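You operate a simulated robot arm through the tools that you are given. There is no shell and no other tool.

You run a simulated two-armed robot. Do the job below in one go: nothing can be reset, and whatever is moved stays where it is left.

JOB
Swap the blue sieve in the shaker for the red one.
Fine: the blue sieve goes into the gap in the row; lid back on and red knob to LOCK at the end. Where these are worked on the way, their far stop is far enough and under half their travel is too little: red knob.
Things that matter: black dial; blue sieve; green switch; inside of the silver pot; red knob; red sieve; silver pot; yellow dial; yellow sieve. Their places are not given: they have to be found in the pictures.

Only the result counts: the job must be done as asked and must still hold three seconds after the hand-in. Knocking over, shifting, dropping, spilling or breaking anything else fails it. A push-on lid holds only when it is set on centred and level and pressed home; a screw cap is set on level and turned clockwise until tight.

ROBOT AND FRAMES
Two 7-joint arms with fingered hands on one trunk that stands fixed in place. Base frame: the origin is at the foot of the trunk, x ahead of it, y to its left, z up; the work surface is at about z = 0.85. Readings come in m, degrees, newtons and seconds.
The left shoulder is at [0.07, 0.154, 1.172], the right one opposite. With the tool pointing down near the work surface each hand reaches from about 0.1 to 0.86 m from the base axis, measured 20 degrees to its own side. Payload 3.9 kg a hand.
The tool frame of a hand sits at the grasp point between the pads (the TCP): z along the fingers, y along the line on which they close. The tips reach 0.03 m beyond it. The gripper opens to 0.104 m; its body begins 0.035 m behind the TCP. The gripper is a hand of 4 fingers: y runs from the thumb to the fingers, the wrist lies at [-0.017, -0.104, -0.178] in the tool frame.
Orientation is that of the tool frame in the base frame, as a unit quaternion [w, x, y, z]. With the fingers straight down and the wrist toward the robot, the tool's x, y and z point along [0, 1, 0], [1, 0, 0] and [0, 0, -1] of the base frame.

CONTROLS
- The arms move only by the tool step_arm. It takes "left_deltas", "right_deltas" or both (then of equal length, played together; a hand with none holds still); each is a list of rows, each a list of 6 numbers: the shift along the base's x, y, z in units of 20 mm (1.0 is 20 mm), then the turn, a rotation vector about the base's x, y, z in units of 5 degrees (1.0 is 5 degrees). In form: [[x, y, z, wx, wy, wz], ...]. A call has 1 to 20 rows; each row shifts and turns the commanded pose from where the row before left it. A call with a number of a shift or a turn outside -1 to 1 is refused whole. Each row takes 0.2 s and may step no farther than 0.05 m and 8.6 degrees from the row before; otherwise, the whole call is refused. A pose out of reach is approached as far as the arm can. The call stops where the force on the tool passes 40 N (or 10 N more than at its start, if that is more) or the arm is blocked; 0.2 s more then pass. In this call time passes only in rows, and 0.2 s behind the last. The reply holds the time, the measured pose of the TCP, the force on the tool along the base axes, the opening and the grip force, in the units named above and with some noise, with the torque about the TCP (base axes, N m) and any sound that the robot's microphone picked up.
- Cameras (640 x 400 px; columns grow to the right, rows downward): "scene" is now at [0.1348, 0.0207, 1.3993]; the picture's right is [0.24, -0.97, 0.00], its down [-0.57, -0.14, -0.81] and it looks along [0.79, 0.19, -0.58] (base axes); focal length 242 px, centre (320, 200). "left" rides on the left gripper at [-0.066, -0.09, -0.126] in its tool frame; the picture's right is [-0.78, -0.30, 0.56], its down [0.57, -0.70, 0.42] and it looks along [0.26, 0.65, 0.71] (tool axes); focal length 275 px, centre (320, 200). "right" rides on the right gripper at [0.066, -0.09, -0.126] in its tool frame; the picture's right is [-0.78, 0.30, -0.56], its down [-0.57, -0.70, 0.42] and it looks along [-0.27, 0.65, 0.71] (tool axes); focal length 275 px, centre (320, 200).
- get_image(camera): a new picture of that camera. The clock stands still meanwhile.
- move_column(by): slides the trunk up (or, below 0, down) by that many m; the arms and the scene camera ride with it, the base frame stays. It gives what a move gives, with no picture.
- finger_targets(index, middle, ring, thumb_bend, thumb_turn, hand): sets how far each is bent, from 0 (flat) to 100 (curled in); at 30 the hand is open as for a grip, at 70 the pads meet at the TCP. One left out holds its place. A second passes; each finger stops where it meets its share of the squeeze, and holds until it gets a number again. It is the only way to open and close the hand. It gives what a move gives, with no picture; readings hold the bend of each and the force on the fingers (four entries, about 0 where the hand has none), thumb and palm. thumb_turn goes from beside the hand (0) to across from the fingers (100), as for a grip.
- pan_tilt(pan, tilt): turns the head with the scene camera to pan (to the left, within 86 degrees either way) and tilt (down, from -29 to 69), counted from straight ahead of the robot. It gives what a move gives.
- probe_pixels(camera, pixels): for up to 12 pixels [column, row] of the newest picture of that camera ("zoom" is the newest enlarged one), the place [x, y, z] in the base frame of the surface seen there, good to about 0.002 m. The clock stands still meanwhile.
- close_up(camera, box): a new picture of the part [left, top, right, bottom] of that camera's present view, enlarged. The clock stands still meanwhile.
- job_done(): hands the job in; it is judged then, once.

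Leave the grippers open and the arms clear of the work at the hand-in unless told otherwise.

The tools are called after "Request:" as name(argument=value, ...) on one line, values as JSON. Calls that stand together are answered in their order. step_arm: Moves the arms, as the interface text tells. Its arguments: {"type":"object","properties":{"left_deltas":{"type":"array","items":{"type":"array","items":{"type":"number"}}},"right_deltas":{"type":"array","items":{"type":"array","items":{"type":"number"}}}},"required":[]} The other tools are called the same way: move_column (by) moves the trunk up or down; finger_targets (index, middle, ring, thumb_bend, thumb_turn, hand) moves the fingers one by one; pan_tilt (pan, tilt) turns the head that bears the scene camera; get_image (camera) takes a picture; probe_pixels (camera, pixels) gives the place of the surface under pixels of a picture; close_up (camera, box) takes an enlarged picture of a part of a camera's view; job_done () hands the job in.

At the start:

```text
clock: 0.0
left_eef_pos: [0.4717, 0.3857, 1.2577]
left_orientation: [0.001, 0.706, 0.708, 0.001]
left_wrist_force: [-0.5, 0.8, -0.7]
left_ft_torque: [0.0, -0.01, 0.02]
left_width: 0.1036
left_gripper_force: 0.0
left_shape: jaw
left_bend: [30.0, 30.0, 30.0, 30.0, 97.0]
left_finger forces: [0.0, 0.0, 0.0, 0.1, 0.0, 0.1]
right_eef_pos: [0.6, -0.0307, 1.2055]
right_orientation: [0.0, 0.707, 0.707, 0.0]
right_wrist_force: [0.1, -0.5, 0.1]
right_ft_torque: [0.0, 0.01, -0.05]
right_width: 0.1034
right_gripper_force: 0.0
right_shape: jaw
right_bend: [30.0, 30.0, 30.0, 30.0, 97.0]
right_finger forces: [0.1, 0.1, 0.0, 0.0, 0.0, 0.0]
trunk travel left (down, up): [-0.625, 0.315]
head pan, tilt (commanded): [13.8, 35.7]
```

scene: 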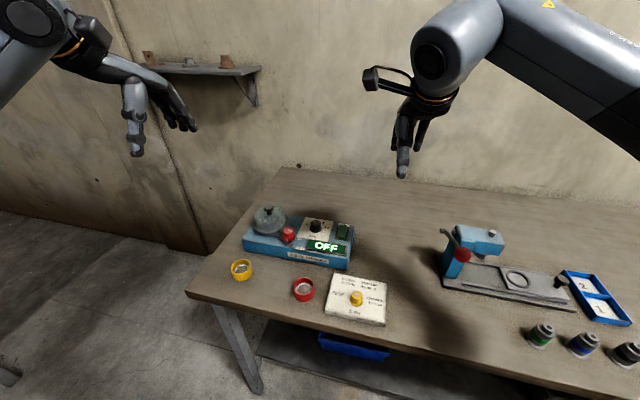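
right: 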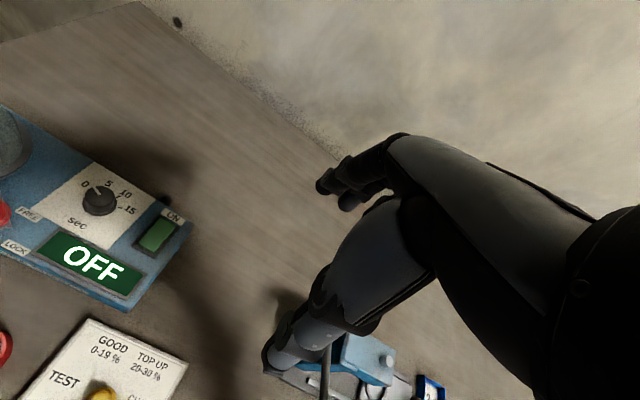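
left: 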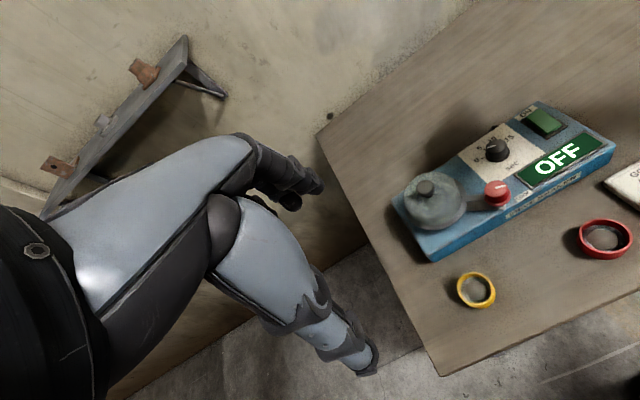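

I see the shaker (blue box) near (300,240) in the scene view, with a silver lidded pot at (270,220), red knob at (288,234), yellow ring at (241,270) and red ring at (303,290). I'll look closer at these.

Request:
close_up(camera="scene", box=[210, 190, 400, 330])

Request:
close_up(camera="left", box=[380, 90, 640, 320])

```text
2.86 times, centred on (305, 260) of scene
```

zoom: 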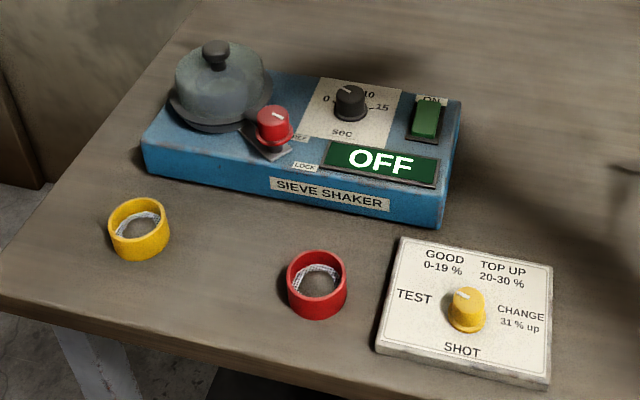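

```text
1.74 times, centred on (510, 205) of left
```

zoom: 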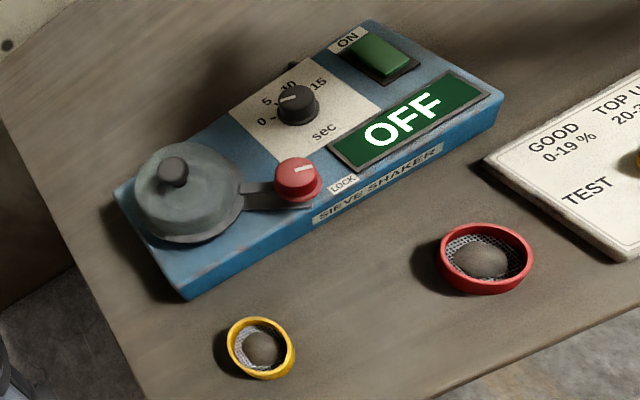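

I'll move the head to see the shaker nearer and probe. First probe the scene picture's key points: pot top, knob, sieves, yellow dial.

Request:
close_up(camera="scene", box=[220, 195, 340, 270])

Request:
close_up(camera="scene", box=[220, 250, 340, 325])

Request:
probe_pixels(camera="scene", pixels=[[269, 208], [288, 231], [241, 271], [303, 290], [235, 266], [249, 266], [296, 284], [311, 284], [241, 278], [303, 298], [316, 226], [357, 297]])

```text
5.33 times, centred on (280, 232) of scene
```

zoom: 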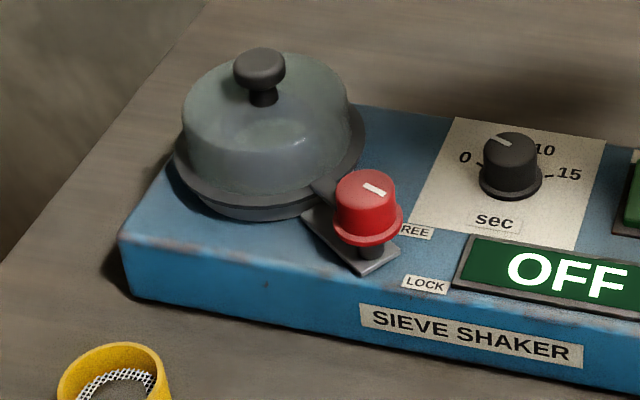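

```text
5.33 times, centred on (280, 288) of scene
```

zoom: 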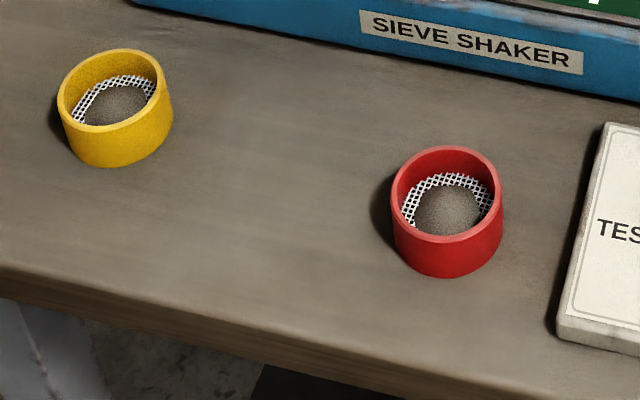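

```text
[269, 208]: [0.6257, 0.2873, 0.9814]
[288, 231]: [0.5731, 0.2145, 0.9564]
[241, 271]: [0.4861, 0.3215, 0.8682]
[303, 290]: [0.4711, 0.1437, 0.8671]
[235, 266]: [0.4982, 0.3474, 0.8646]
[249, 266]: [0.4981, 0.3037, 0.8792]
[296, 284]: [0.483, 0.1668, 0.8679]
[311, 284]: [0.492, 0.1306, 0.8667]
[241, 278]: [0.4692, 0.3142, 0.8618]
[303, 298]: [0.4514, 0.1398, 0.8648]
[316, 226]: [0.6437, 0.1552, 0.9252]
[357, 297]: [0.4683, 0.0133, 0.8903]
```

The sieves hold a mound of grains, so they must stay level. I'll probe the rims of the yellow and red sieves in the newest zoom, for centres and heights.

Request:
probe_pixels(camera="zoom", pixels=[[395, 195], [499, 190], [447, 149], [445, 238], [62, 98], [160, 78], [110, 52], [100, 130], [445, 272], [118, 164], [447, 210], [250, 150]])

Request:
pan_tilt(pan=22, tilt=42)

Request:
get_image(camera="scene")

```text
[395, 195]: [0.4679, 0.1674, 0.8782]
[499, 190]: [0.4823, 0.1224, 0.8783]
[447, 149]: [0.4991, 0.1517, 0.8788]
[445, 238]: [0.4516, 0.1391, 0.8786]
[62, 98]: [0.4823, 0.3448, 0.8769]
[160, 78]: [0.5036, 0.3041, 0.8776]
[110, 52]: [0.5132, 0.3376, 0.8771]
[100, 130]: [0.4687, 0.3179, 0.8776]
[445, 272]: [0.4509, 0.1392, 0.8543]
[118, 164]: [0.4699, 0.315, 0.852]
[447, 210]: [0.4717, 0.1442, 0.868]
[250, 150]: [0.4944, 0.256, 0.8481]
```

```text
clock: 0.7
left_eef_pos: [0.4723, 0.3856, 1.2582]
left_orientation: [0.0, 0.706, 0.708, -0.001]
left_wrist_force: [0.1, -0.4, -0.4]
left_ft_torque: [0.01, 0.02, 0.0]
left_width: 0.1035
left_gripper_force: 0.1
left_shape: jaw
left_bend: [30.0, 30.0, 30.0, 30.0, 97.0]
left_finger forces: [0.1, 0.0, 0.0, 0.0, 0.0, 0.0]
right_eef_pos: [0.6001, -0.0295, 1.204]
right_orientation: [0.0, 0.708, 0.707, 0.0]
right_wrist_force: [-0.8, -0.3, 0.4]
right_ft_torque: [-0.02, -0.02, 0.02]
right_width: 0.1035
right_gripper_force: 0.1
right_shape: jaw
right_bend: [30.0, 30.0, 30.0, 30.0, 97.0]
right_finger forces: [0.1, 0.0, 0.0, 0.0, 0.0, 0.1]
trunk travel left (down, up): [-0.625, 0.315]
head pan, tilt (commanded): [22.0, 42.0]
```

```text
taken
```

scene: 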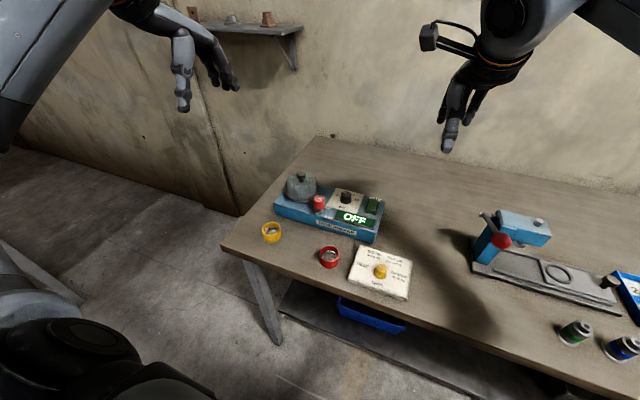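

The row is yellow at about (0.492, 0.326), red at about (0.475, 0.145), with a gap halfway at about (0.484, 0.235). Sieves are ~48 mm wide and ~28 mm tall. I'll now bring the left hand lower so its camera sees the shaker closely.

Request:
step_arm(left_deltas=[[-0.1, -0.75, -0.9, 0, 0, 0], [-0.1, -0.75, -0.9, 0, 0, 0], [-0.1, -0.75, -0.9, 0, 0, 0], [-0.1, -0.75, -0.9, 0, 0, 0], [-0.1, -0.75, -0.9, 0, 0, 0], [-0.1, -0.75, -0.9, 0, 0, 0], [-0.1, -0.75, -0.9, 0, 0, 0], [-0.1, -0.75, -0.9, 0, 0, 0]])

Request:
get_image(camera="left")

```text
clock: 2.5
left_eef_pos: [0.458, 0.2659, 1.1147]
left_orientation: [0.0, 0.708, 0.707, 0.0]
left_wrist_force: [0.3, 0.4, 0.2]
left_ft_torque: [-0.03, -0.02, -0.02]
left_width: 0.1037
left_gripper_force: 0.1
left_shape: jaw
left_bend: [30.0, 30.0, 30.0, 30.0, 97.0]
left_finger forces: [0.1, 0.1, 0.1, 0.0, 0.0, 0.1]
right_eef_pos: [0.6004, -0.0312, 1.2055]
right_orientation: [0.0, 0.707, 0.707, 0.0]
right_wrist_force: [-0.4, -0.2, -0.3]
right_ft_torque: [-0.04, -0.01, 0.02]
right_width: 0.1036
right_gripper_force: 0.1
right_shape: jaw
right_bend: [30.0, 30.0, 30.0, 30.0, 97.0]
right_finger forces: [0.0, 0.0, 0.1, 0.0, 0.0, 0.0]
trunk travel left (down, up): [-0.625, 0.315]
head pan, tilt (commanded): [22.0, 42.0]
```

```text
taken
```

left: 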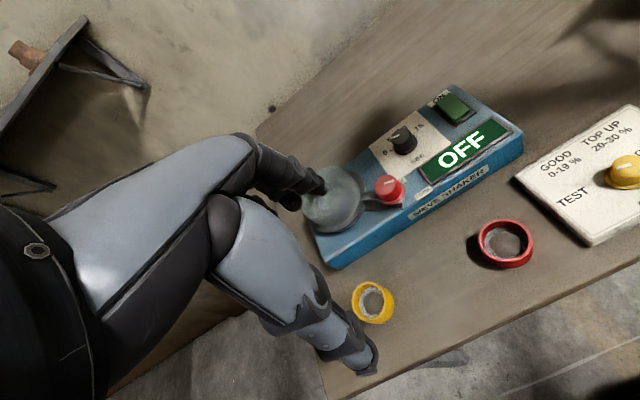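

The left camera sees the pot lid at (332,200), red knob at (388,188). I'll take a close-up of that area.

Request:
close_up(camera="left", box=[290, 130, 450, 230])

Request:
probe_pixels(camera="left", pixels=[[388, 184], [398, 190], [380, 195], [372, 198], [340, 175], [325, 228], [360, 205], [400, 203]])

```text
4.00 times, centred on (370, 180) of left
```

zoom: 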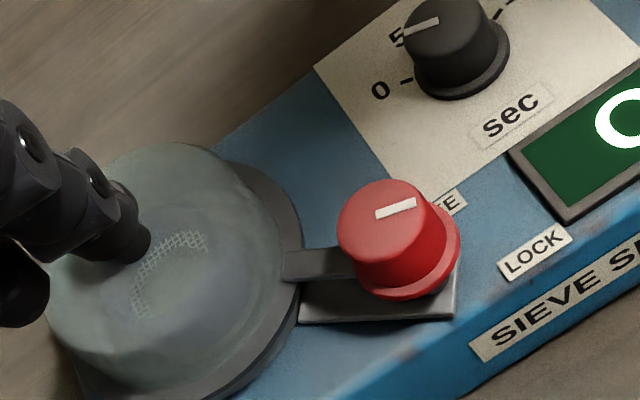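

```text
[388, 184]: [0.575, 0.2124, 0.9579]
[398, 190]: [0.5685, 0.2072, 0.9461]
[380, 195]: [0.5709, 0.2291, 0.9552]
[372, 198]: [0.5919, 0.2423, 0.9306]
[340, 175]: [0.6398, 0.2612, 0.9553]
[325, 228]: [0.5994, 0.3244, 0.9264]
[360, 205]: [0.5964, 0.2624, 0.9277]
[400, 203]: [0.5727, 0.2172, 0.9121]
```

The lid is see-through and the knob's white mark seems to point toward LOCK. I'll probe the labels and knob parts in this zoom to get directions.

Request:
probe_pixels(camera="zoom", pixels=[[447, 203], [533, 252], [378, 213], [414, 203], [345, 225], [430, 210], [385, 185], [385, 262], [320, 265], [400, 310], [310, 310], [375, 175]])

Request:
close_up(camera="scene", box=[265, 160, 385, 245])

```text
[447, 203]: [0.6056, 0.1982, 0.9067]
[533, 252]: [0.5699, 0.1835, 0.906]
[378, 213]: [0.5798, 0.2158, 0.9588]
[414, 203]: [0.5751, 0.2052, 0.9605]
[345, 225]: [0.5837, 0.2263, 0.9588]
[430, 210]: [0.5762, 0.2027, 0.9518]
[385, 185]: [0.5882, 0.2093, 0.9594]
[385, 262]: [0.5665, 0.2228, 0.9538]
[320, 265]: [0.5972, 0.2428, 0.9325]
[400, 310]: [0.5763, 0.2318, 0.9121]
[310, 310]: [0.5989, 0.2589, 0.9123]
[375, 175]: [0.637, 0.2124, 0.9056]
```

```text
4.71 times, centred on (325, 202) of scene
```

zoom: 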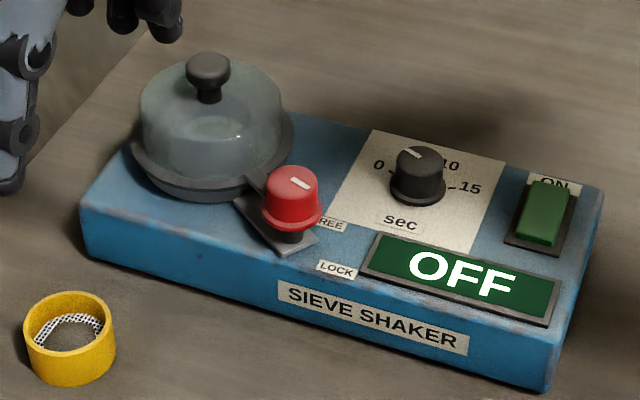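

The knob points at LOCK (mark angle about −110° in the base plane), FREE lies about 75° counter-clockwise from above. Before using the hand I want its geometry: I'll probe the finger and thumb points in the left picture.

Request:
get_image(camera="left")

Request:
probe_pixels(camera="left", pixels=[[318, 187], [300, 170], [290, 200], [270, 150], [372, 365], [340, 335], [325, 310], [355, 340], [265, 200], [230, 250], [285, 175], [245, 150]])

Request:
close_up(camera="left", box=[200, 120, 400, 390])

```text
taken
```

left: 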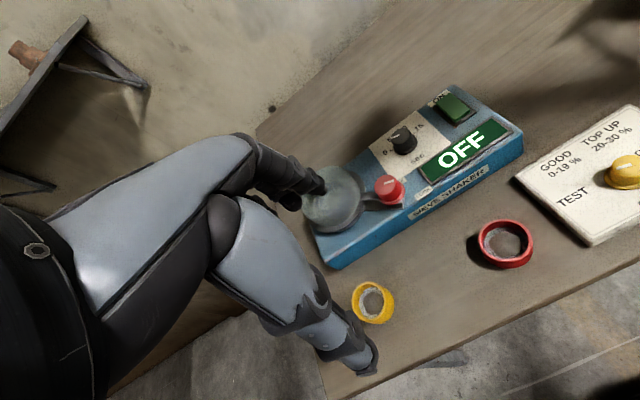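

```text
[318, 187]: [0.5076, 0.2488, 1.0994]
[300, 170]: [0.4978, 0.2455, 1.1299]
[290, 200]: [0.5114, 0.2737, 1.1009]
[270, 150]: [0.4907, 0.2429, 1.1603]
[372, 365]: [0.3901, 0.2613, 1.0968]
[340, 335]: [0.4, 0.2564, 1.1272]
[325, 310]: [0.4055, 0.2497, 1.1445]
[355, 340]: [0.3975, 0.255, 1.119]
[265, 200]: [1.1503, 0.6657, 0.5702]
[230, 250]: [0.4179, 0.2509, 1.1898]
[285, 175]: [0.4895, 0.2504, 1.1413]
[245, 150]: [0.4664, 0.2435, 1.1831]
```

```text
1.48 times, centred on (300, 255) of left
```

zoom: 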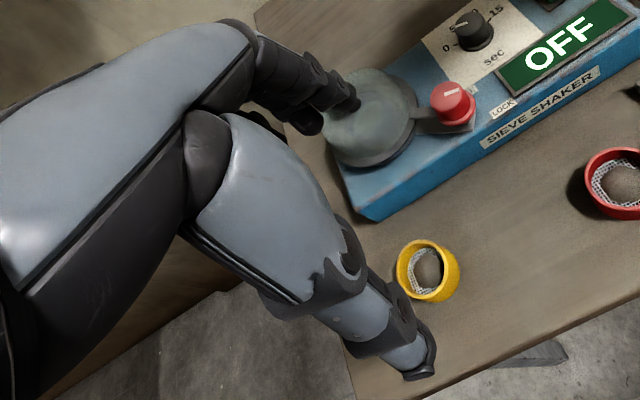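

Let me look at the left hand itself from the scene camera, to count fingers and see their spread.

Request:
pan_tilt(pan=24, tilt=36)

Request:
get_image(camera="scene")

```text
clock: 3.2
left_eef_pos: [0.4566, 0.2659, 1.1133]
left_orientation: [-0.001, 0.707, 0.707, 0.0]
left_wrist_force: [0.4, 0.1, 0.2]
left_ft_torque: [0.0, -0.03, 0.01]
left_width: 0.1034
left_gripper_force: 0.1
left_shape: jaw
left_bend: [30.0, 30.0, 30.0, 30.0, 97.0]
left_finger forces: [0.1, 0.0, 0.0, 0.0, 0.0, 0.0]
right_eef_pos: [0.6014, -0.0302, 1.2038]
right_orientation: [0.0, 0.707, 0.707, 0.0]
right_wrist_force: [0.2, 0.4, 0.2]
right_ft_torque: [-0.01, 0.03, -0.04]
right_width: 0.1036
right_gripper_force: 0.1
right_shape: jaw
right_bend: [30.0, 30.0, 30.0, 30.0, 97.0]
right_finger forces: [0.1, 0.0, 0.0, 0.0, 0.0, 0.0]
trunk travel left (down, up): [-0.625, 0.315]
head pan, tilt (commanded): [24.0, 36.0]
```

```text
taken
```

scene: 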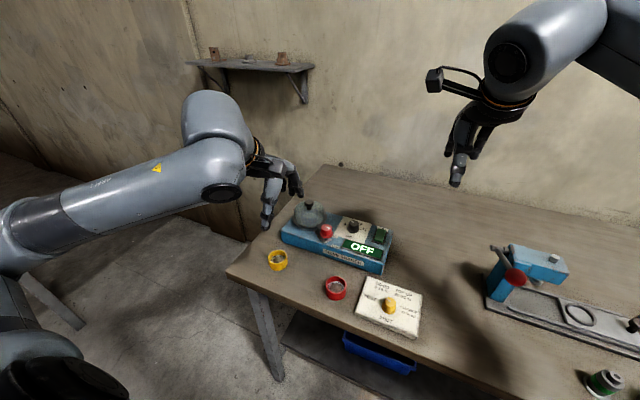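

Request:
close_up(camera="scene", box=[220, 130, 400, 250])

Request:
close_up(camera="right", box=[0, 0, 640, 400])

```text
3.33 times, centred on (310, 190) of scene
```

zoom: 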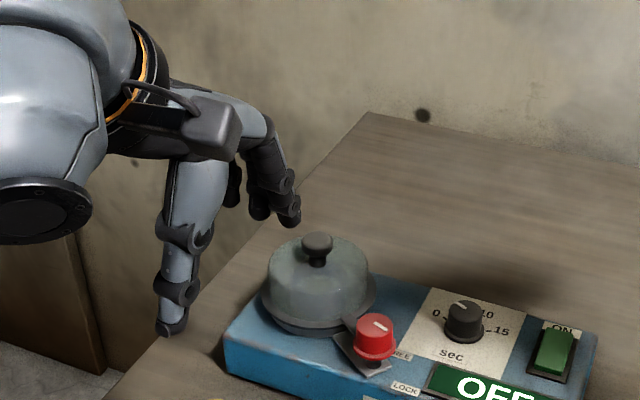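

```text
1.00 times, centred on (320, 200) of right (not enlarged: the box is as wide or as high as the picture)
```

zoom: 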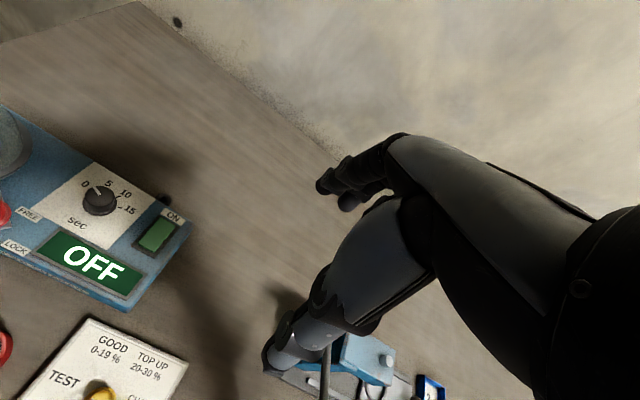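

The hand has a thumb on the near side and fingers on the far side. I'll move the left hand over the red knob at a safe height (z≈1.08), turning it −40° about z so the fingers stay off the lid, then look.

Request:
step_arm(left_deltas=[[0.75, -0.32, -0.2, 0, 0, -1], [0.75, -0.32, -0.2, 0, 0, -1], [0.75, -0.32, -0.2, 0, 0, -1], [0.75, -0.32, -0.2, 0, 0, -1], [0.75, -0.32, -0.2, 0, 0, -1], [0.75, -0.32, -0.2, 0, 0, -1], [0.75, -0.32, -0.2, 0, 0, -1], [0.75, -0.32, -0.2, 0, 0, -1]])

Request:
get_image(camera="scene")

Request:
get_image(camera="left")

Request:
close_up(camera="scene", box=[250, 130, 430, 250])

```text
clock: 5.0
left_eef_pos: [0.5768, 0.2162, 1.0807]
left_orientation: [-0.001, 0.906, 0.423, -0.001]
left_wrist_force: [0.4, 0.4, -0.8]
left_ft_torque: [0.01, -0.03, -0.02]
left_width: 0.1038
left_gripper_force: 0.0
left_shape: jaw
left_bend: [30.0, 30.0, 30.0, 30.0, 97.0]
left_finger forces: [0.0, 0.0, 0.0, 0.1, 0.0, 0.0]
right_eef_pos: [0.6024, -0.0307, 1.2037]
right_orientation: [0.0, 0.707, 0.708, -0.001]
right_wrist_force: [0.6, 0.8, 0.0]
right_ft_torque: [0.04, 0.0, -0.02]
right_width: 0.1036
right_gripper_force: 0.0
right_shape: jaw
right_bend: [30.0, 30.0, 30.0, 30.0, 97.0]
right_finger forces: [0.0, 0.1, 0.1, 0.1, 0.0, 0.0]
trunk travel left (down, up): [-0.625, 0.315]
head pan, tilt (commanded): [24.0, 36.0]
```

```text
taken
```

scene: 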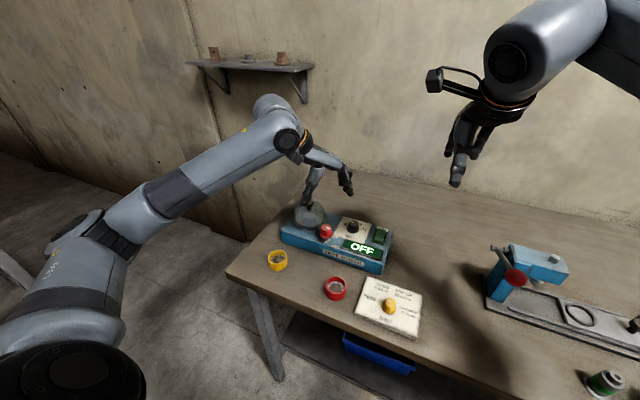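

```text
taken
```

left: 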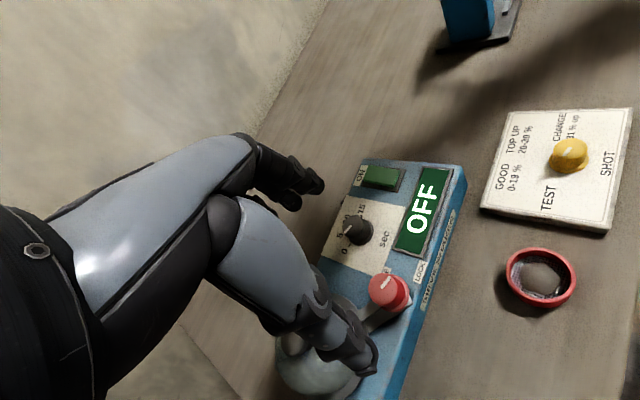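

```text
3.33 times, centred on (340, 190) of scene
```

zoom: 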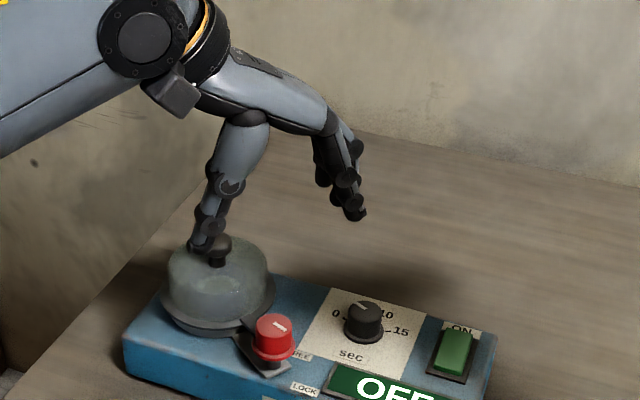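

Now I'll probe the thumb tip (205,240) and finger tips (355,212), (340,190) in this zoom.

Request:
probe_pixels(camera="zoom", pixels=[[205, 243], [197, 250], [212, 215], [355, 213], [345, 205], [360, 190], [350, 180], [325, 180], [330, 165], [320, 170], [358, 150]])

Request:
close_up(camera="scene", box=[300, 150, 372, 210])

```text
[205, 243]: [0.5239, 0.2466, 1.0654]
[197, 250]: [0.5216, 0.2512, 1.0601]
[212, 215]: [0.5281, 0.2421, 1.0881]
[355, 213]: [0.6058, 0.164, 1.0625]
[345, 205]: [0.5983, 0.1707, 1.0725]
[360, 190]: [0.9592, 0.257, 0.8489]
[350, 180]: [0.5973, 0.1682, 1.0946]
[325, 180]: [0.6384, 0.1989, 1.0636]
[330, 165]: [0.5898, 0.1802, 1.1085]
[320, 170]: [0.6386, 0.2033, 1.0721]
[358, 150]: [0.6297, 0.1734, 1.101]
```

```text
6.67 times, centred on (336, 180) of scene
```

zoom: 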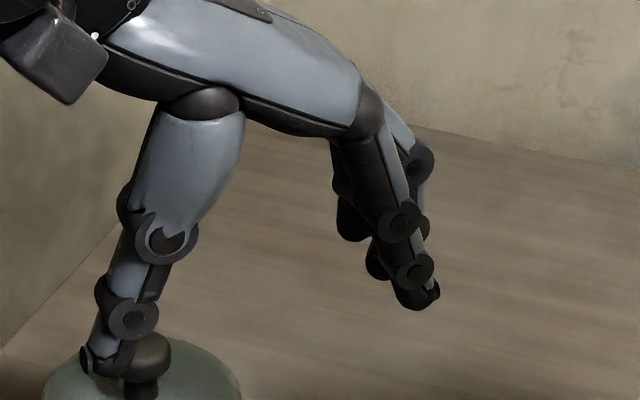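

Finger layout in the tool frame: index at x≈−0.012, middle ≈+0.011, ring ≈+0.033, thumb ≈0. Now I'll measure the lid's outline and its top knob from the scene camera.

Request:
close_up(camera="scene", box=[285, 192, 357, 246])

```text
7.41 times, centred on (321, 219) of scene
```

zoom: 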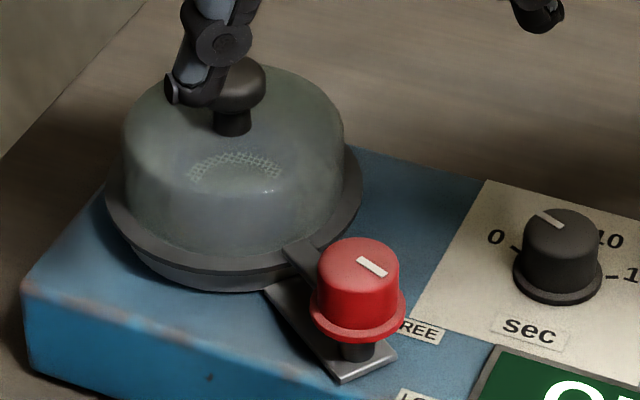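

Request:
probe_pixels(camera="zoom", pixels=[[109, 195], [190, 258], [357, 185], [270, 260], [127, 150], [342, 150], [238, 72], [300, 255], [355, 352], [160, 275], [232, 122], [120, 215]])

Request:
probe_pixels(camera="zoom", pixels=[[230, 90], [260, 85], [240, 100], [235, 165], [210, 240], [290, 240], [350, 150], [362, 270], [320, 260], [398, 260], [360, 242], [356, 335]])

```text
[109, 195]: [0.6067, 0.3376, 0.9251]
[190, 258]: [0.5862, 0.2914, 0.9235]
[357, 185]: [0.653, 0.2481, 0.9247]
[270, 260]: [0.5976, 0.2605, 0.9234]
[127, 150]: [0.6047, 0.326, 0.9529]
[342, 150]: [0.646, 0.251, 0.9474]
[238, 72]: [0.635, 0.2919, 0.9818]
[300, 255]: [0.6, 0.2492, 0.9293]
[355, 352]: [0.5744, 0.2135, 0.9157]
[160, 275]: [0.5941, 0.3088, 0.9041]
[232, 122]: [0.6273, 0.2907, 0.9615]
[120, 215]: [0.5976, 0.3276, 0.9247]
```

```text
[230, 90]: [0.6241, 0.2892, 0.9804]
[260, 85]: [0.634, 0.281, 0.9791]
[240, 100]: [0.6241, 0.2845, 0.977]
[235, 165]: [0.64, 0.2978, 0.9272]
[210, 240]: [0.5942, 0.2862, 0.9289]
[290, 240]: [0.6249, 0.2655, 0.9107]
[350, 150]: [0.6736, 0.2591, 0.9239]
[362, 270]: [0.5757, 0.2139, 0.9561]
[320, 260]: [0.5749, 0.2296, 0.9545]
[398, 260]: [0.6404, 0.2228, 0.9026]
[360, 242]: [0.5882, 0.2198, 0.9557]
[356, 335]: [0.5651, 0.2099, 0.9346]
```

Lid centre is about (0.634, 0.2935), flange radius ~0.05 at z≈0.925, lid knob top z≈0.982. Red knob centre is about (0.578, 0.216), top z≈0.96. I'll turn the hand a further −30° (to −70° yaw) above the knob and pre-close the fingers.

Request:
step_arm(left_deltas=[[0, 0, 0, 0, 0, -1], [0, 0, 0, 0, 0, -1], [0, 0, 0, 0, 0, -1], [0, 0, 0, 0, 0, -1], [0, 0, 0, 0, 0, -1], [0, 0, 0, 0, 0, -1]])

Request:
finger_targets(hand="left", index=48, middle=48, ring=48, thumb_bend=48)

Request:
get_image(camera="left")

Request:
close_up(camera="scene", box=[265, 150, 385, 250])

```text
clock: 6.4
left_eef_pos: [0.5767, 0.2142, 1.0828]
left_orientation: [0.001, 0.985, 0.174, -0.001]
left_wrist_force: [-0.2, -0.2, 0.0]
left_ft_torque: [-0.02, 0.04, 0.0]
left_width: 0.1036
left_gripper_force: 0.0
left_shape: jaw
left_bend: [30.0, 30.0, 30.0, 30.0, 97.0]
left_finger forces: [0.0, 0.1, 0.0, 0.0, 0.0, 0.0]
right_eef_pos: [0.6007, -0.0298, 1.2047]
right_orientation: [0.0, 0.707, 0.707, 0.0]
right_wrist_force: [-0.5, -0.7, 0.3]
right_ft_torque: [0.02, 0.0, 0.03]
right_width: 0.1035
right_gripper_force: 0.0
right_shape: jaw
right_bend: [30.0, 30.0, 30.0, 30.0, 97.0]
right_finger forces: [0.1, 0.0, 0.0, 0.0, 0.0, 0.1]
trunk travel left (down, up): [-0.625, 0.315]
head pan, tilt (commanded): [24.0, 36.0]
```

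```text
clock: 7.4
left_eef_pos: [0.5754, 0.2147, 1.0824]
left_orientation: [0.001, 0.985, 0.175, 0.0]
left_wrist_force: [0.6, -0.1, 0.8]
left_ft_torque: [0.03, -0.01, -0.02]
left_width: 0.0594
left_gripper_force: 0.0
left_shape: fingers
left_bend: [48.0, 48.0, 48.0, 48.0, 97.0]
left_finger forces: [0.0, 0.0, 0.1, 0.0, 0.1, 0.0]
right_eef_pos: [0.5992, -0.0309, 1.2033]
right_orientation: [0.0, 0.707, 0.707, 0.0]
right_wrist_force: [-0.2, 0.8, 0.6]
right_ft_torque: [-0.02, 0.0, 0.0]
right_width: 0.1036
right_gripper_force: 0.0
right_shape: jaw
right_bend: [30.0, 30.0, 30.0, 30.0, 97.0]
right_finger forces: [0.0, 0.0, 0.0, 0.0, 0.0, 0.0]
trunk travel left (down, up): [-0.625, 0.315]
head pan, tilt (commanded): [24.0, 36.0]
```

```text
taken
```

left: 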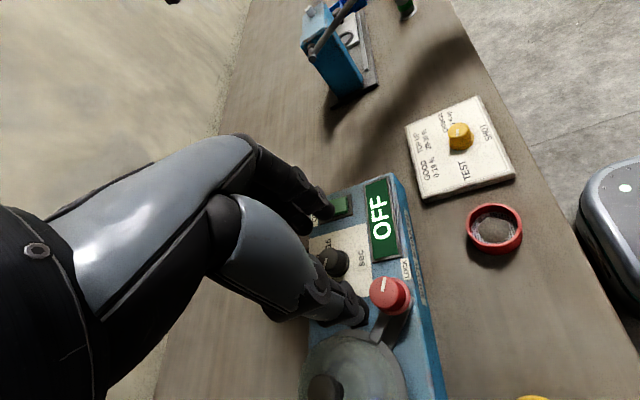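

```text
4.00 times, centred on (325, 200) of scene
```

zoom: 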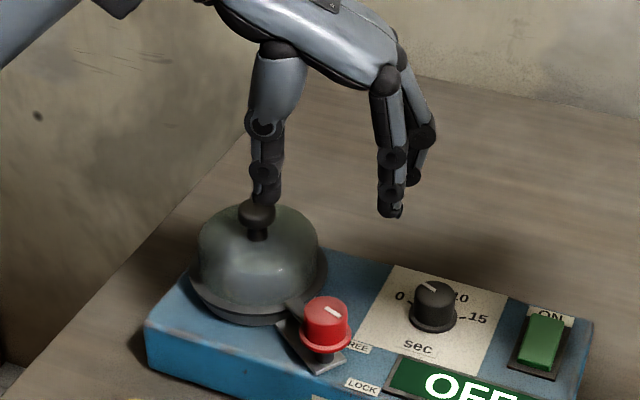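

Fingers pre-closed to 59 mm opening. I'll probe the tip positions at this bend to be sure of clearances.

Request:
probe_pixels(camera="zoom", pixels=[[390, 208], [388, 190], [265, 195], [262, 205], [268, 175], [325, 315], [412, 180]])

Request:
probe_pixels(camera="left", pixels=[[386, 284], [372, 292], [404, 290], [388, 278], [390, 300], [405, 300], [325, 385], [380, 290]])

```text
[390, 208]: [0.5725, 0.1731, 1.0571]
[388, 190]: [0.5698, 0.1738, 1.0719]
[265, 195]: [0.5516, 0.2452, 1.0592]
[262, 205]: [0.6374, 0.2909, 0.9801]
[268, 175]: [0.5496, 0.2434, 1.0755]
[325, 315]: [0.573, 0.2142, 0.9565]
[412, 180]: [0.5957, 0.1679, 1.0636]
```

```text
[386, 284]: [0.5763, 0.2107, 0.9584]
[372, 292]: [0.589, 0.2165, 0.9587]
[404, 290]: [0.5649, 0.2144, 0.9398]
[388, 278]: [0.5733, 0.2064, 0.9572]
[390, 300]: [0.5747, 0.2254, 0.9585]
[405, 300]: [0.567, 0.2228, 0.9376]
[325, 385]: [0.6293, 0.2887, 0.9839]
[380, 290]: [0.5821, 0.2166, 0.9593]
```

Alignment looks right: knob top centre ≈ (0.577, 0.2155, 0.959). I'll lower the hand to TCP z≈0.953 around the knob.

Request:
step_arm(left_deltas=[[0.05, 0.05, -0.9, 0, 0, 0], [0, 0, -0.9, 0, 0, 0], [0, 0, -0.9, 0, 0, 0], [0, 0, -0.95, 0, 0, 0], [0, 0, -0.95, 0, 0, 0], [0, 0, -0.95, 0, 0, 0], [0, 0, -0.9, 0, 0, 0]])

Request:
get_image(camera="left")

Request:
close_up(camera="scene", box=[265, 170, 385, 250])

```text
clock: 9.0
left_eef_pos: [0.5775, 0.2162, 0.9526]
left_orientation: [-0.001, 0.985, 0.174, 0.0]
left_wrist_force: [0.6, 0.3, -0.5]
left_ft_torque: [0.0, 0.01, -0.01]
left_width: 0.0595
left_gripper_force: 0.0
left_shape: fingers
left_bend: [48.0, 48.0, 48.0, 48.0, 97.0]
left_finger forces: [0.0, 0.0, 0.0, 0.0, 0.0, 0.0]
right_eef_pos: [0.5997, -0.0304, 1.2051]
right_orientation: [0.0, 0.707, 0.707, 0.0]
right_wrist_force: [0.0, 0.3, 0.2]
right_ft_torque: [0.02, 0.0, 0.04]
right_width: 0.1038
right_gripper_force: 0.0
right_shape: jaw
right_bend: [30.0, 30.0, 30.0, 30.0, 97.0]
right_finger forces: [0.0, 0.0, 0.0, 0.1, 0.0, 0.1]
trunk travel left (down, up): [-0.625, 0.315]
head pan, tilt (commanded): [24.0, 36.0]
```

```text
taken
```

left: 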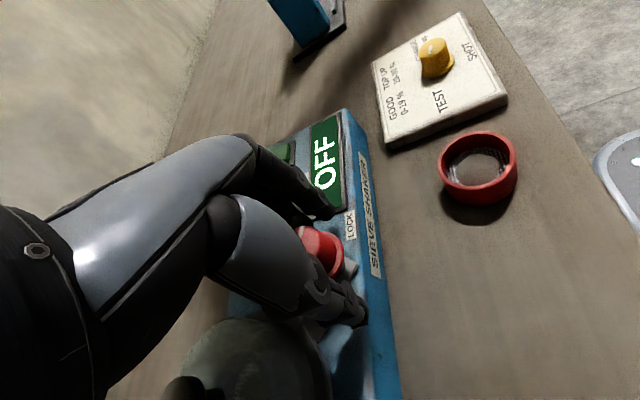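

```text
5.00 times, centred on (325, 210) of scene
```

zoom: 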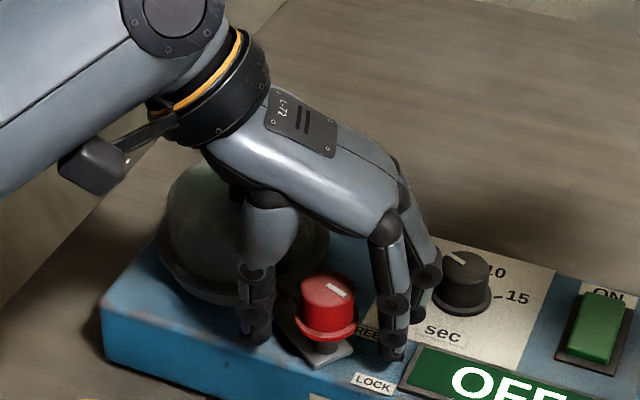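

The knob is between thumb and fingers with no contact force. I'll close index, middle and thumb on it, leaving the ring finger half open.

Request:
finger_targets(hand="left", index=70, middle=70, ring=56, thumb_bend=70)

Request:
close_up(camera="scene", box=[265, 170, 385, 250])

```text
clock: 10.0
left_eef_pos: [0.5781, 0.2161, 0.9535]
left_orientation: [-0.001, 0.985, 0.173, -0.001]
left_wrist_force: [0.0, -2.9, -5.2]
left_ft_torque: [0.02, 0.02, -0.02]
left_width: 0.0236
left_gripper_force: 10.5
left_shape: fingers
left_bend: [63.0, 64.0, 56.0, 62.0, 96.0]
left_finger forces: [6.6, 6.3, 0.0, 0.0, 8.7, 0.0]
right_eef_pos: [0.6014, -0.0306, 1.2036]
right_orientation: [0.0, 0.707, 0.707, -0.001]
right_wrist_force: [-0.1, 0.3, -1.1]
right_ft_torque: [0.0, 0.01, 0.0]
right_width: 0.1034
right_gripper_force: 0.0
right_shape: jaw
right_bend: [30.0, 30.0, 30.0, 30.0, 97.0]
right_finger forces: [0.1, 0.1, 0.0, 0.0, 0.1, 0.0]
trunk travel left (down, up): [-0.625, 0.315]
head pan, tilt (commanded): [24.0, 36.0]
```

```text
5.00 times, centred on (325, 210) of scene
```

zoom: 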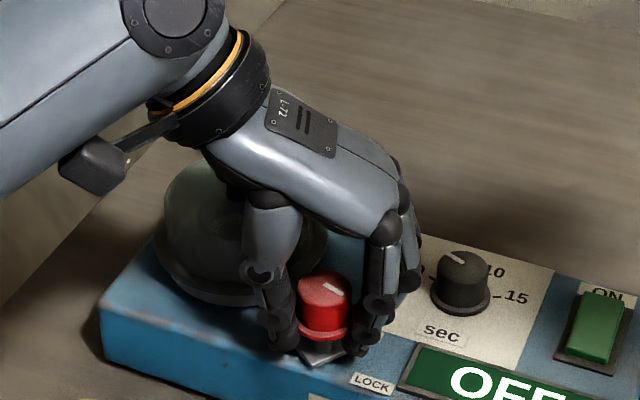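

The knob is gripped (10 N). I'll turn it counter-clockwise 20° first and check the mark.

Request:
step_arm(left_deltas=[[0, 0, 0, 0, 0, 1], [0, 0, 0, 0, 0, 1], [0, 0, 0, 0, 0, 1], [0, 0, 0, 0, 0, 1]])

Request:
close_up(camera="scene", box=[265, 170, 385, 250])

```text
clock: 11.0
left_eef_pos: [0.5775, 0.215, 0.9529]
left_orientation: [0.001, 0.939, 0.343, -0.002]
left_wrist_force: [2.3, -4.2, -6.5]
left_ft_torque: [-0.07, 0.04, -0.05]
left_width: 0.0236
left_gripper_force: 11.5
left_shape: fingers
left_bend: [63.0, 64.0, 56.0, 62.0, 96.0]
left_finger forces: [7.0, 6.7, 0.0, 0.1, 7.7, 0.0]
right_eef_pos: [0.6008, -0.0302, 1.2039]
right_orientation: [-0.001, 0.707, 0.708, 0.0]
right_wrist_force: [1.1, -0.1, 0.1]
right_ft_torque: [0.0, 0.0, -0.01]
right_width: 0.1035
right_gripper_force: 0.1
right_shape: jaw
right_bend: [30.0, 30.0, 30.0, 30.0, 97.0]
right_finger forces: [0.0, 0.0, 0.1, 0.1, 0.1, 0.1]
trunk travel left (down, up): [-0.625, 0.315]
head pan, tilt (commanded): [24.0, 36.0]
```

```text
5.00 times, centred on (325, 210) of scene
```

zoom: 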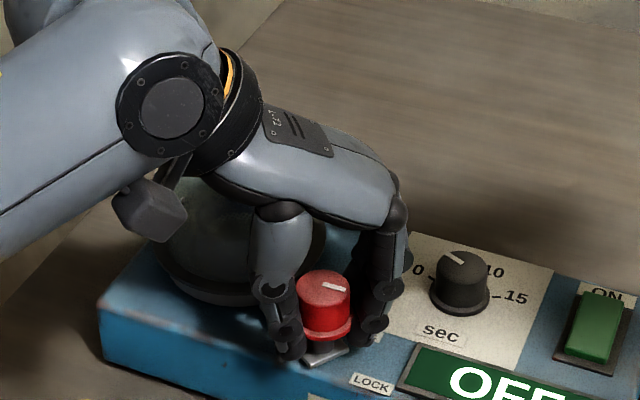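

The mark turned with the hand (now pointing right in the view). Torque is small. I'll continue another 30°.

Request:
step_arm(left_deltas=[[0, 0, 0, 0, 0, 1], [0, 0, 0, 0, 0, 1], [0, 0, 0, 0, 0, 1], [0, 0, 0, 0, 0, 1], [0, 0, 0, 0, 0, 1], [0, 0, 0, 0, 0, 1]])

Request:
close_up(camera="scene", box=[265, 170, 385, 250])

```text
clock: 12.4
left_eef_pos: [0.5791, 0.2148, 0.9526]
left_orientation: [-0.001, 0.819, 0.574, -0.001]
left_wrist_force: [6.9, -5.9, -7.1]
left_ft_torque: [-0.13, -0.1, -0.07]
left_width: 0.0235
left_gripper_force: 11.3
left_shape: fingers
left_bend: [62.0, 63.0, 56.0, 63.0, 96.0]
left_finger forces: [8.2, 7.2, 0.0, 0.1, 6.9, 0.0]
right_eef_pos: [0.6018, -0.0328, 1.2043]
right_orientation: [-0.001, 0.708, 0.707, 0.0]
right_wrist_force: [0.9, -0.3, 0.1]
right_ft_torque: [-0.01, 0.01, 0.03]
right_width: 0.1032
right_gripper_force: 0.1
right_shape: jaw
right_bend: [30.0, 30.0, 30.0, 30.0, 97.0]
right_finger forces: [0.0, 0.0, 0.1, 0.1, 0.0, 0.0]
trunk travel left (down, up): [-0.625, 0.315]
head pan, tilt (commanded): [24.0, 36.0]
```

```text
5.00 times, centred on (325, 210) of scene
```

zoom: 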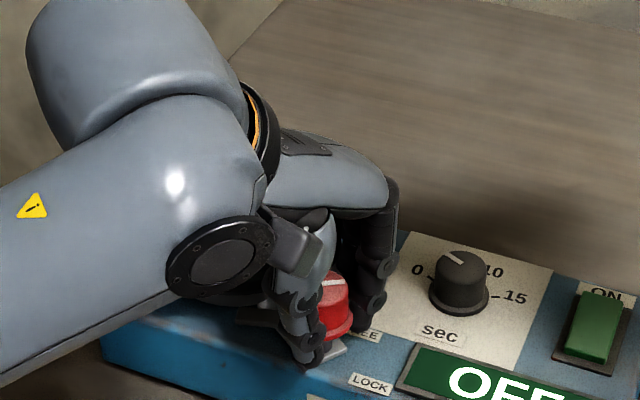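

Turned 50° so far; mark now points right-up. I'll go on 20° more.

Request:
step_arm(left_deltas=[[0, 0, 0, 0, 0, 1], [0, 0, 0, 0, 0, 1], [0, 0, 0, 0, 0, 1], [0, 0, 0, 0, 0, 1]])

Request:
close_up(camera="scene", box=[265, 170, 385, 250])

Request:
get_image(camera="left")

```text
clock: 13.4
left_eef_pos: [0.5799, 0.215, 0.9524]
left_orientation: [-0.001, 0.707, 0.708, 0.0]
left_wrist_force: [10.6, -6.1, -5.3]
left_ft_torque: [-0.12, -0.19, -0.06]
left_width: 0.0236
left_gripper_force: 11.5
left_shape: fingers
left_bend: [61.0, 63.0, 56.0, 64.0, 96.0]
left_finger forces: [8.9, 7.1, 0.4, 0.0, 6.5, 0.0]
right_eef_pos: [0.6021, -0.0329, 1.2032]
right_orientation: [-0.002, 0.707, 0.707, -0.001]
right_wrist_force: [-0.2, 0.2, -0.7]
right_ft_torque: [0.0, 0.0, 0.0]
right_width: 0.1034
right_gripper_force: 0.1
right_shape: jaw
right_bend: [30.0, 30.0, 30.0, 30.0, 97.0]
right_finger forces: [0.0, 0.0, 0.0, 0.0, 0.0, 0.0]
trunk travel left (down, up): [-0.625, 0.315]
head pan, tilt (commanded): [24.0, 36.0]
heard: snap
```

```text
5.00 times, centred on (325, 210) of scene
```

zoom: 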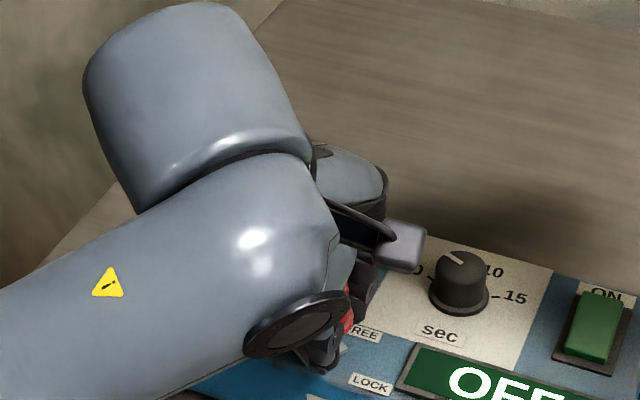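

```text
taken
```

left: 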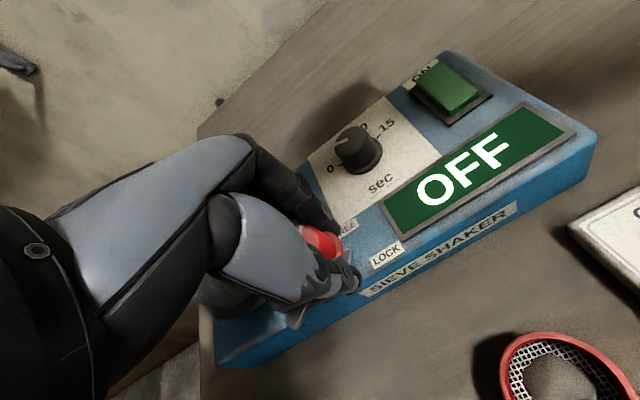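

I heard a snap after 70° of turning: the detent at FREE, likely. I'll try 5–10° more gently and watch the torque.

Request:
step_arm(left_deltas=[[0, 0, 0, 0, 0, 1], [0, 0, 0, 0, 0, 1]])

Request:
close_up(camera="left", box=[260, 180, 400, 310])

```text
clock: 14.0
left_eef_pos: [0.5805, 0.2154, 0.9517]
left_orientation: [0.0, 0.642, 0.767, 0.0]
left_wrist_force: [12.1, -4.7, -3.9]
left_ft_torque: [-0.05, -0.16, -0.07]
left_width: 0.0235
left_gripper_force: 11.2
left_shape: fingers
left_bend: [61.0, 63.0, 56.0, 64.0, 96.0]
left_finger forces: [9.4, 6.3, 0.3, 0.0, 7.0, 0.0]
right_eef_pos: [0.603, -0.0319, 1.2035]
right_orientation: [-0.001, 0.707, 0.707, -0.002]
right_wrist_force: [-0.3, 0.7, 0.2]
right_ft_torque: [0.04, 0.0, 0.01]
right_width: 0.1033
right_gripper_force: 0.1
right_shape: jaw
right_bend: [30.0, 30.0, 30.0, 30.0, 97.0]
right_finger forces: [0.0, 0.0, 0.0, 0.0, 0.0, 0.0]
trunk travel left (down, up): [-0.625, 0.315]
head pan, tilt (commanded): [24.0, 36.0]
```

```text
3.08 times, centred on (330, 245) of left
```

zoom: 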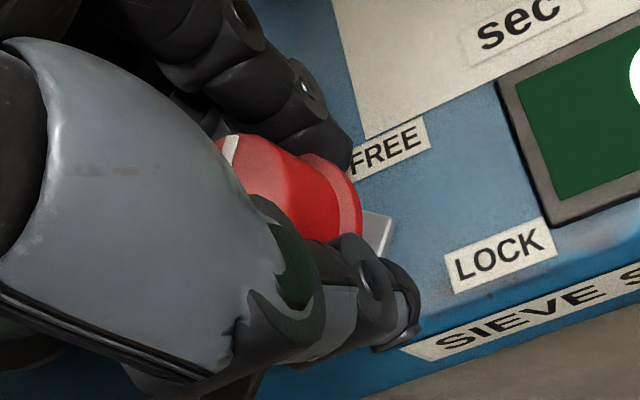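

About 80° turned, no hard stop felt, snap heard. I'll release just enough (fingers to 55) so as not to touch the lid, then lift straight up and inspect the mark.

Request:
finger_targets(hand="left", index=55, middle=55, ring=56, thumb_bend=52)

Request:
step_arm(left_deltas=[[0, 0, 0.5, 0, 0, 0], [0, 0, 0.8, 0, 0, 0], [0, 0, 1, 0, 0, 0], [0, 0, 1, 0, 0, 0], [0, 0, 1, 0, 0, 0], [0, 0, 1, 0, 0, 0], [-0.5, 0, 1, 0, 0, 0], [-1, 0, 0.5, 0, 0, 0]])

Request:
get_image(camera="scene")

Request:
close_up(camera="left", box=[280, 150, 480, 290])

```text
clock: 15.0
left_eef_pos: [0.5772, 0.216, 0.9534]
left_orientation: [0.0, 0.642, 0.767, 0.001]
left_wrist_force: [0.2, -1.3, 0.1]
left_ft_torque: [0.01, -0.02, 0.0]
left_width: 0.0443
left_gripper_force: 0.1
left_shape: fingers
left_bend: [55.0, 55.0, 56.0, 52.0, 97.0]
left_finger forces: [0.0, 0.0, 0.0, 0.0, 0.0, 0.0]
right_eef_pos: [0.6011, -0.0306, 1.2055]
right_orientation: [0.0, 0.707, 0.707, 0.0]
right_wrist_force: [0.0, -0.1, -0.1]
right_ft_torque: [0.02, -0.01, -0.02]
right_width: 0.1035
right_gripper_force: 0.2
right_shape: jaw
right_bend: [30.0, 30.0, 30.0, 30.0, 97.0]
right_finger forces: [0.0, 0.0, 0.0, 0.0, 0.0, 0.1]
trunk travel left (down, up): [-0.625, 0.315]
head pan, tilt (commanded): [24.0, 36.0]
```

```text
clock: 16.8
left_eef_pos: [0.5454, 0.217, 1.0892]
left_orientation: [0.0, 0.642, 0.767, 0.0]
left_wrist_force: [-0.2, 0.8, 0.4]
left_ft_torque: [0.02, -0.01, 0.03]
left_width: 0.0446
left_gripper_force: 0.1
left_shape: fingers
left_bend: [55.0, 55.0, 56.0, 52.0, 97.0]
left_finger forces: [0.0, 0.0, 0.0, 0.0, 0.0, 0.1]
right_eef_pos: [0.5986, -0.0301, 1.206]
right_orientation: [0.0, 0.707, 0.707, 0.001]
right_wrist_force: [0.4, 0.0, -0.2]
right_ft_torque: [-0.04, -0.01, -0.03]
right_width: 0.1032
right_gripper_force: 0.1
right_shape: jaw
right_bend: [30.0, 30.0, 30.0, 30.0, 97.0]
right_finger forces: [0.1, 0.0, 0.0, 0.1, 0.1, 0.0]
trunk travel left (down, up): [-0.625, 0.315]
head pan, tilt (commanded): [24.0, 36.0]
```

```text
taken
```

scene: 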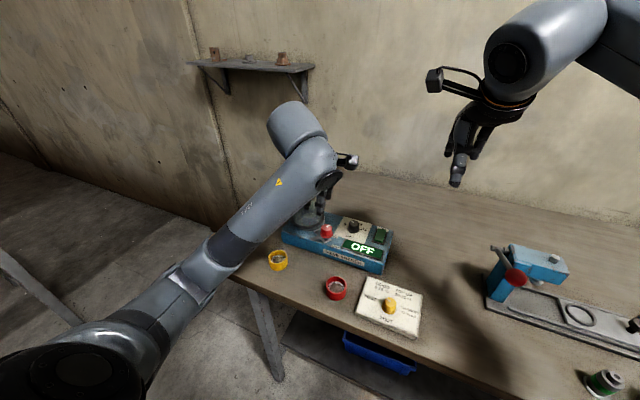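

```text
2.86 times, centred on (380, 220) of left
```

zoom: 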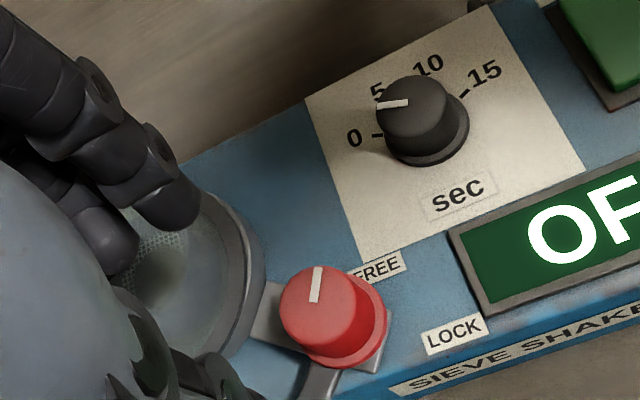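

The knob's mark is now past FREE and the latch arm has swung away from the lid. Next is the lid. I'll look for a free spot on the table to set it down: probing table points right of the shaker, and re-imaging.

Request:
probe_pixels(camera="scene", pixels=[[430, 240], [450, 260], [393, 238], [386, 270], [383, 272], [420, 300], [487, 300], [430, 270], [395, 230], [300, 225], [228, 272], [280, 250]])

Request:
get_image(camera="left")

Request:
get_image(camera="right")

```text
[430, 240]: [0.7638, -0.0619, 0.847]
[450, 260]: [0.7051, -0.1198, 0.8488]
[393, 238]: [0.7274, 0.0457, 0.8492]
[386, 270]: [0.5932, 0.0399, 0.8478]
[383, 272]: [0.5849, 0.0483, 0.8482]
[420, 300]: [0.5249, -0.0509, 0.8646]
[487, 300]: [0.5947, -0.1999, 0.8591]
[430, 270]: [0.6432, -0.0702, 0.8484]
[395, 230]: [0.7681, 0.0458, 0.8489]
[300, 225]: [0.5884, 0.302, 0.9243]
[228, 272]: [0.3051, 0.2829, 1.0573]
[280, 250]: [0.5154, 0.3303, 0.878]
```

```text
taken
```

left: 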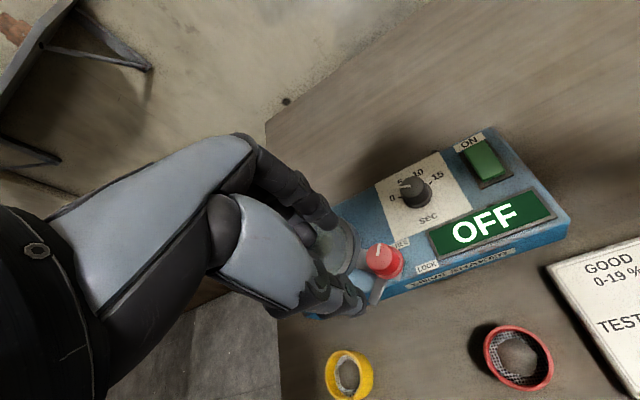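

```text
taken
```

right: 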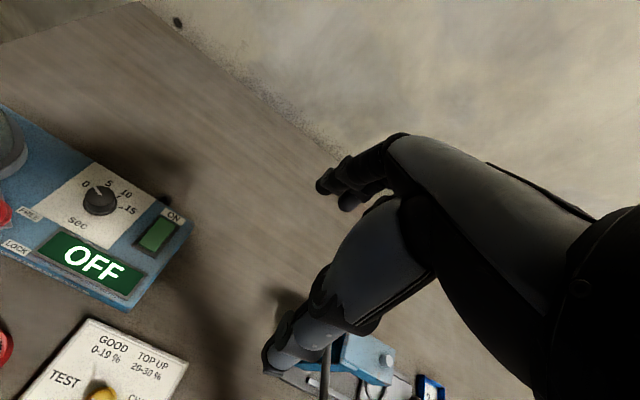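

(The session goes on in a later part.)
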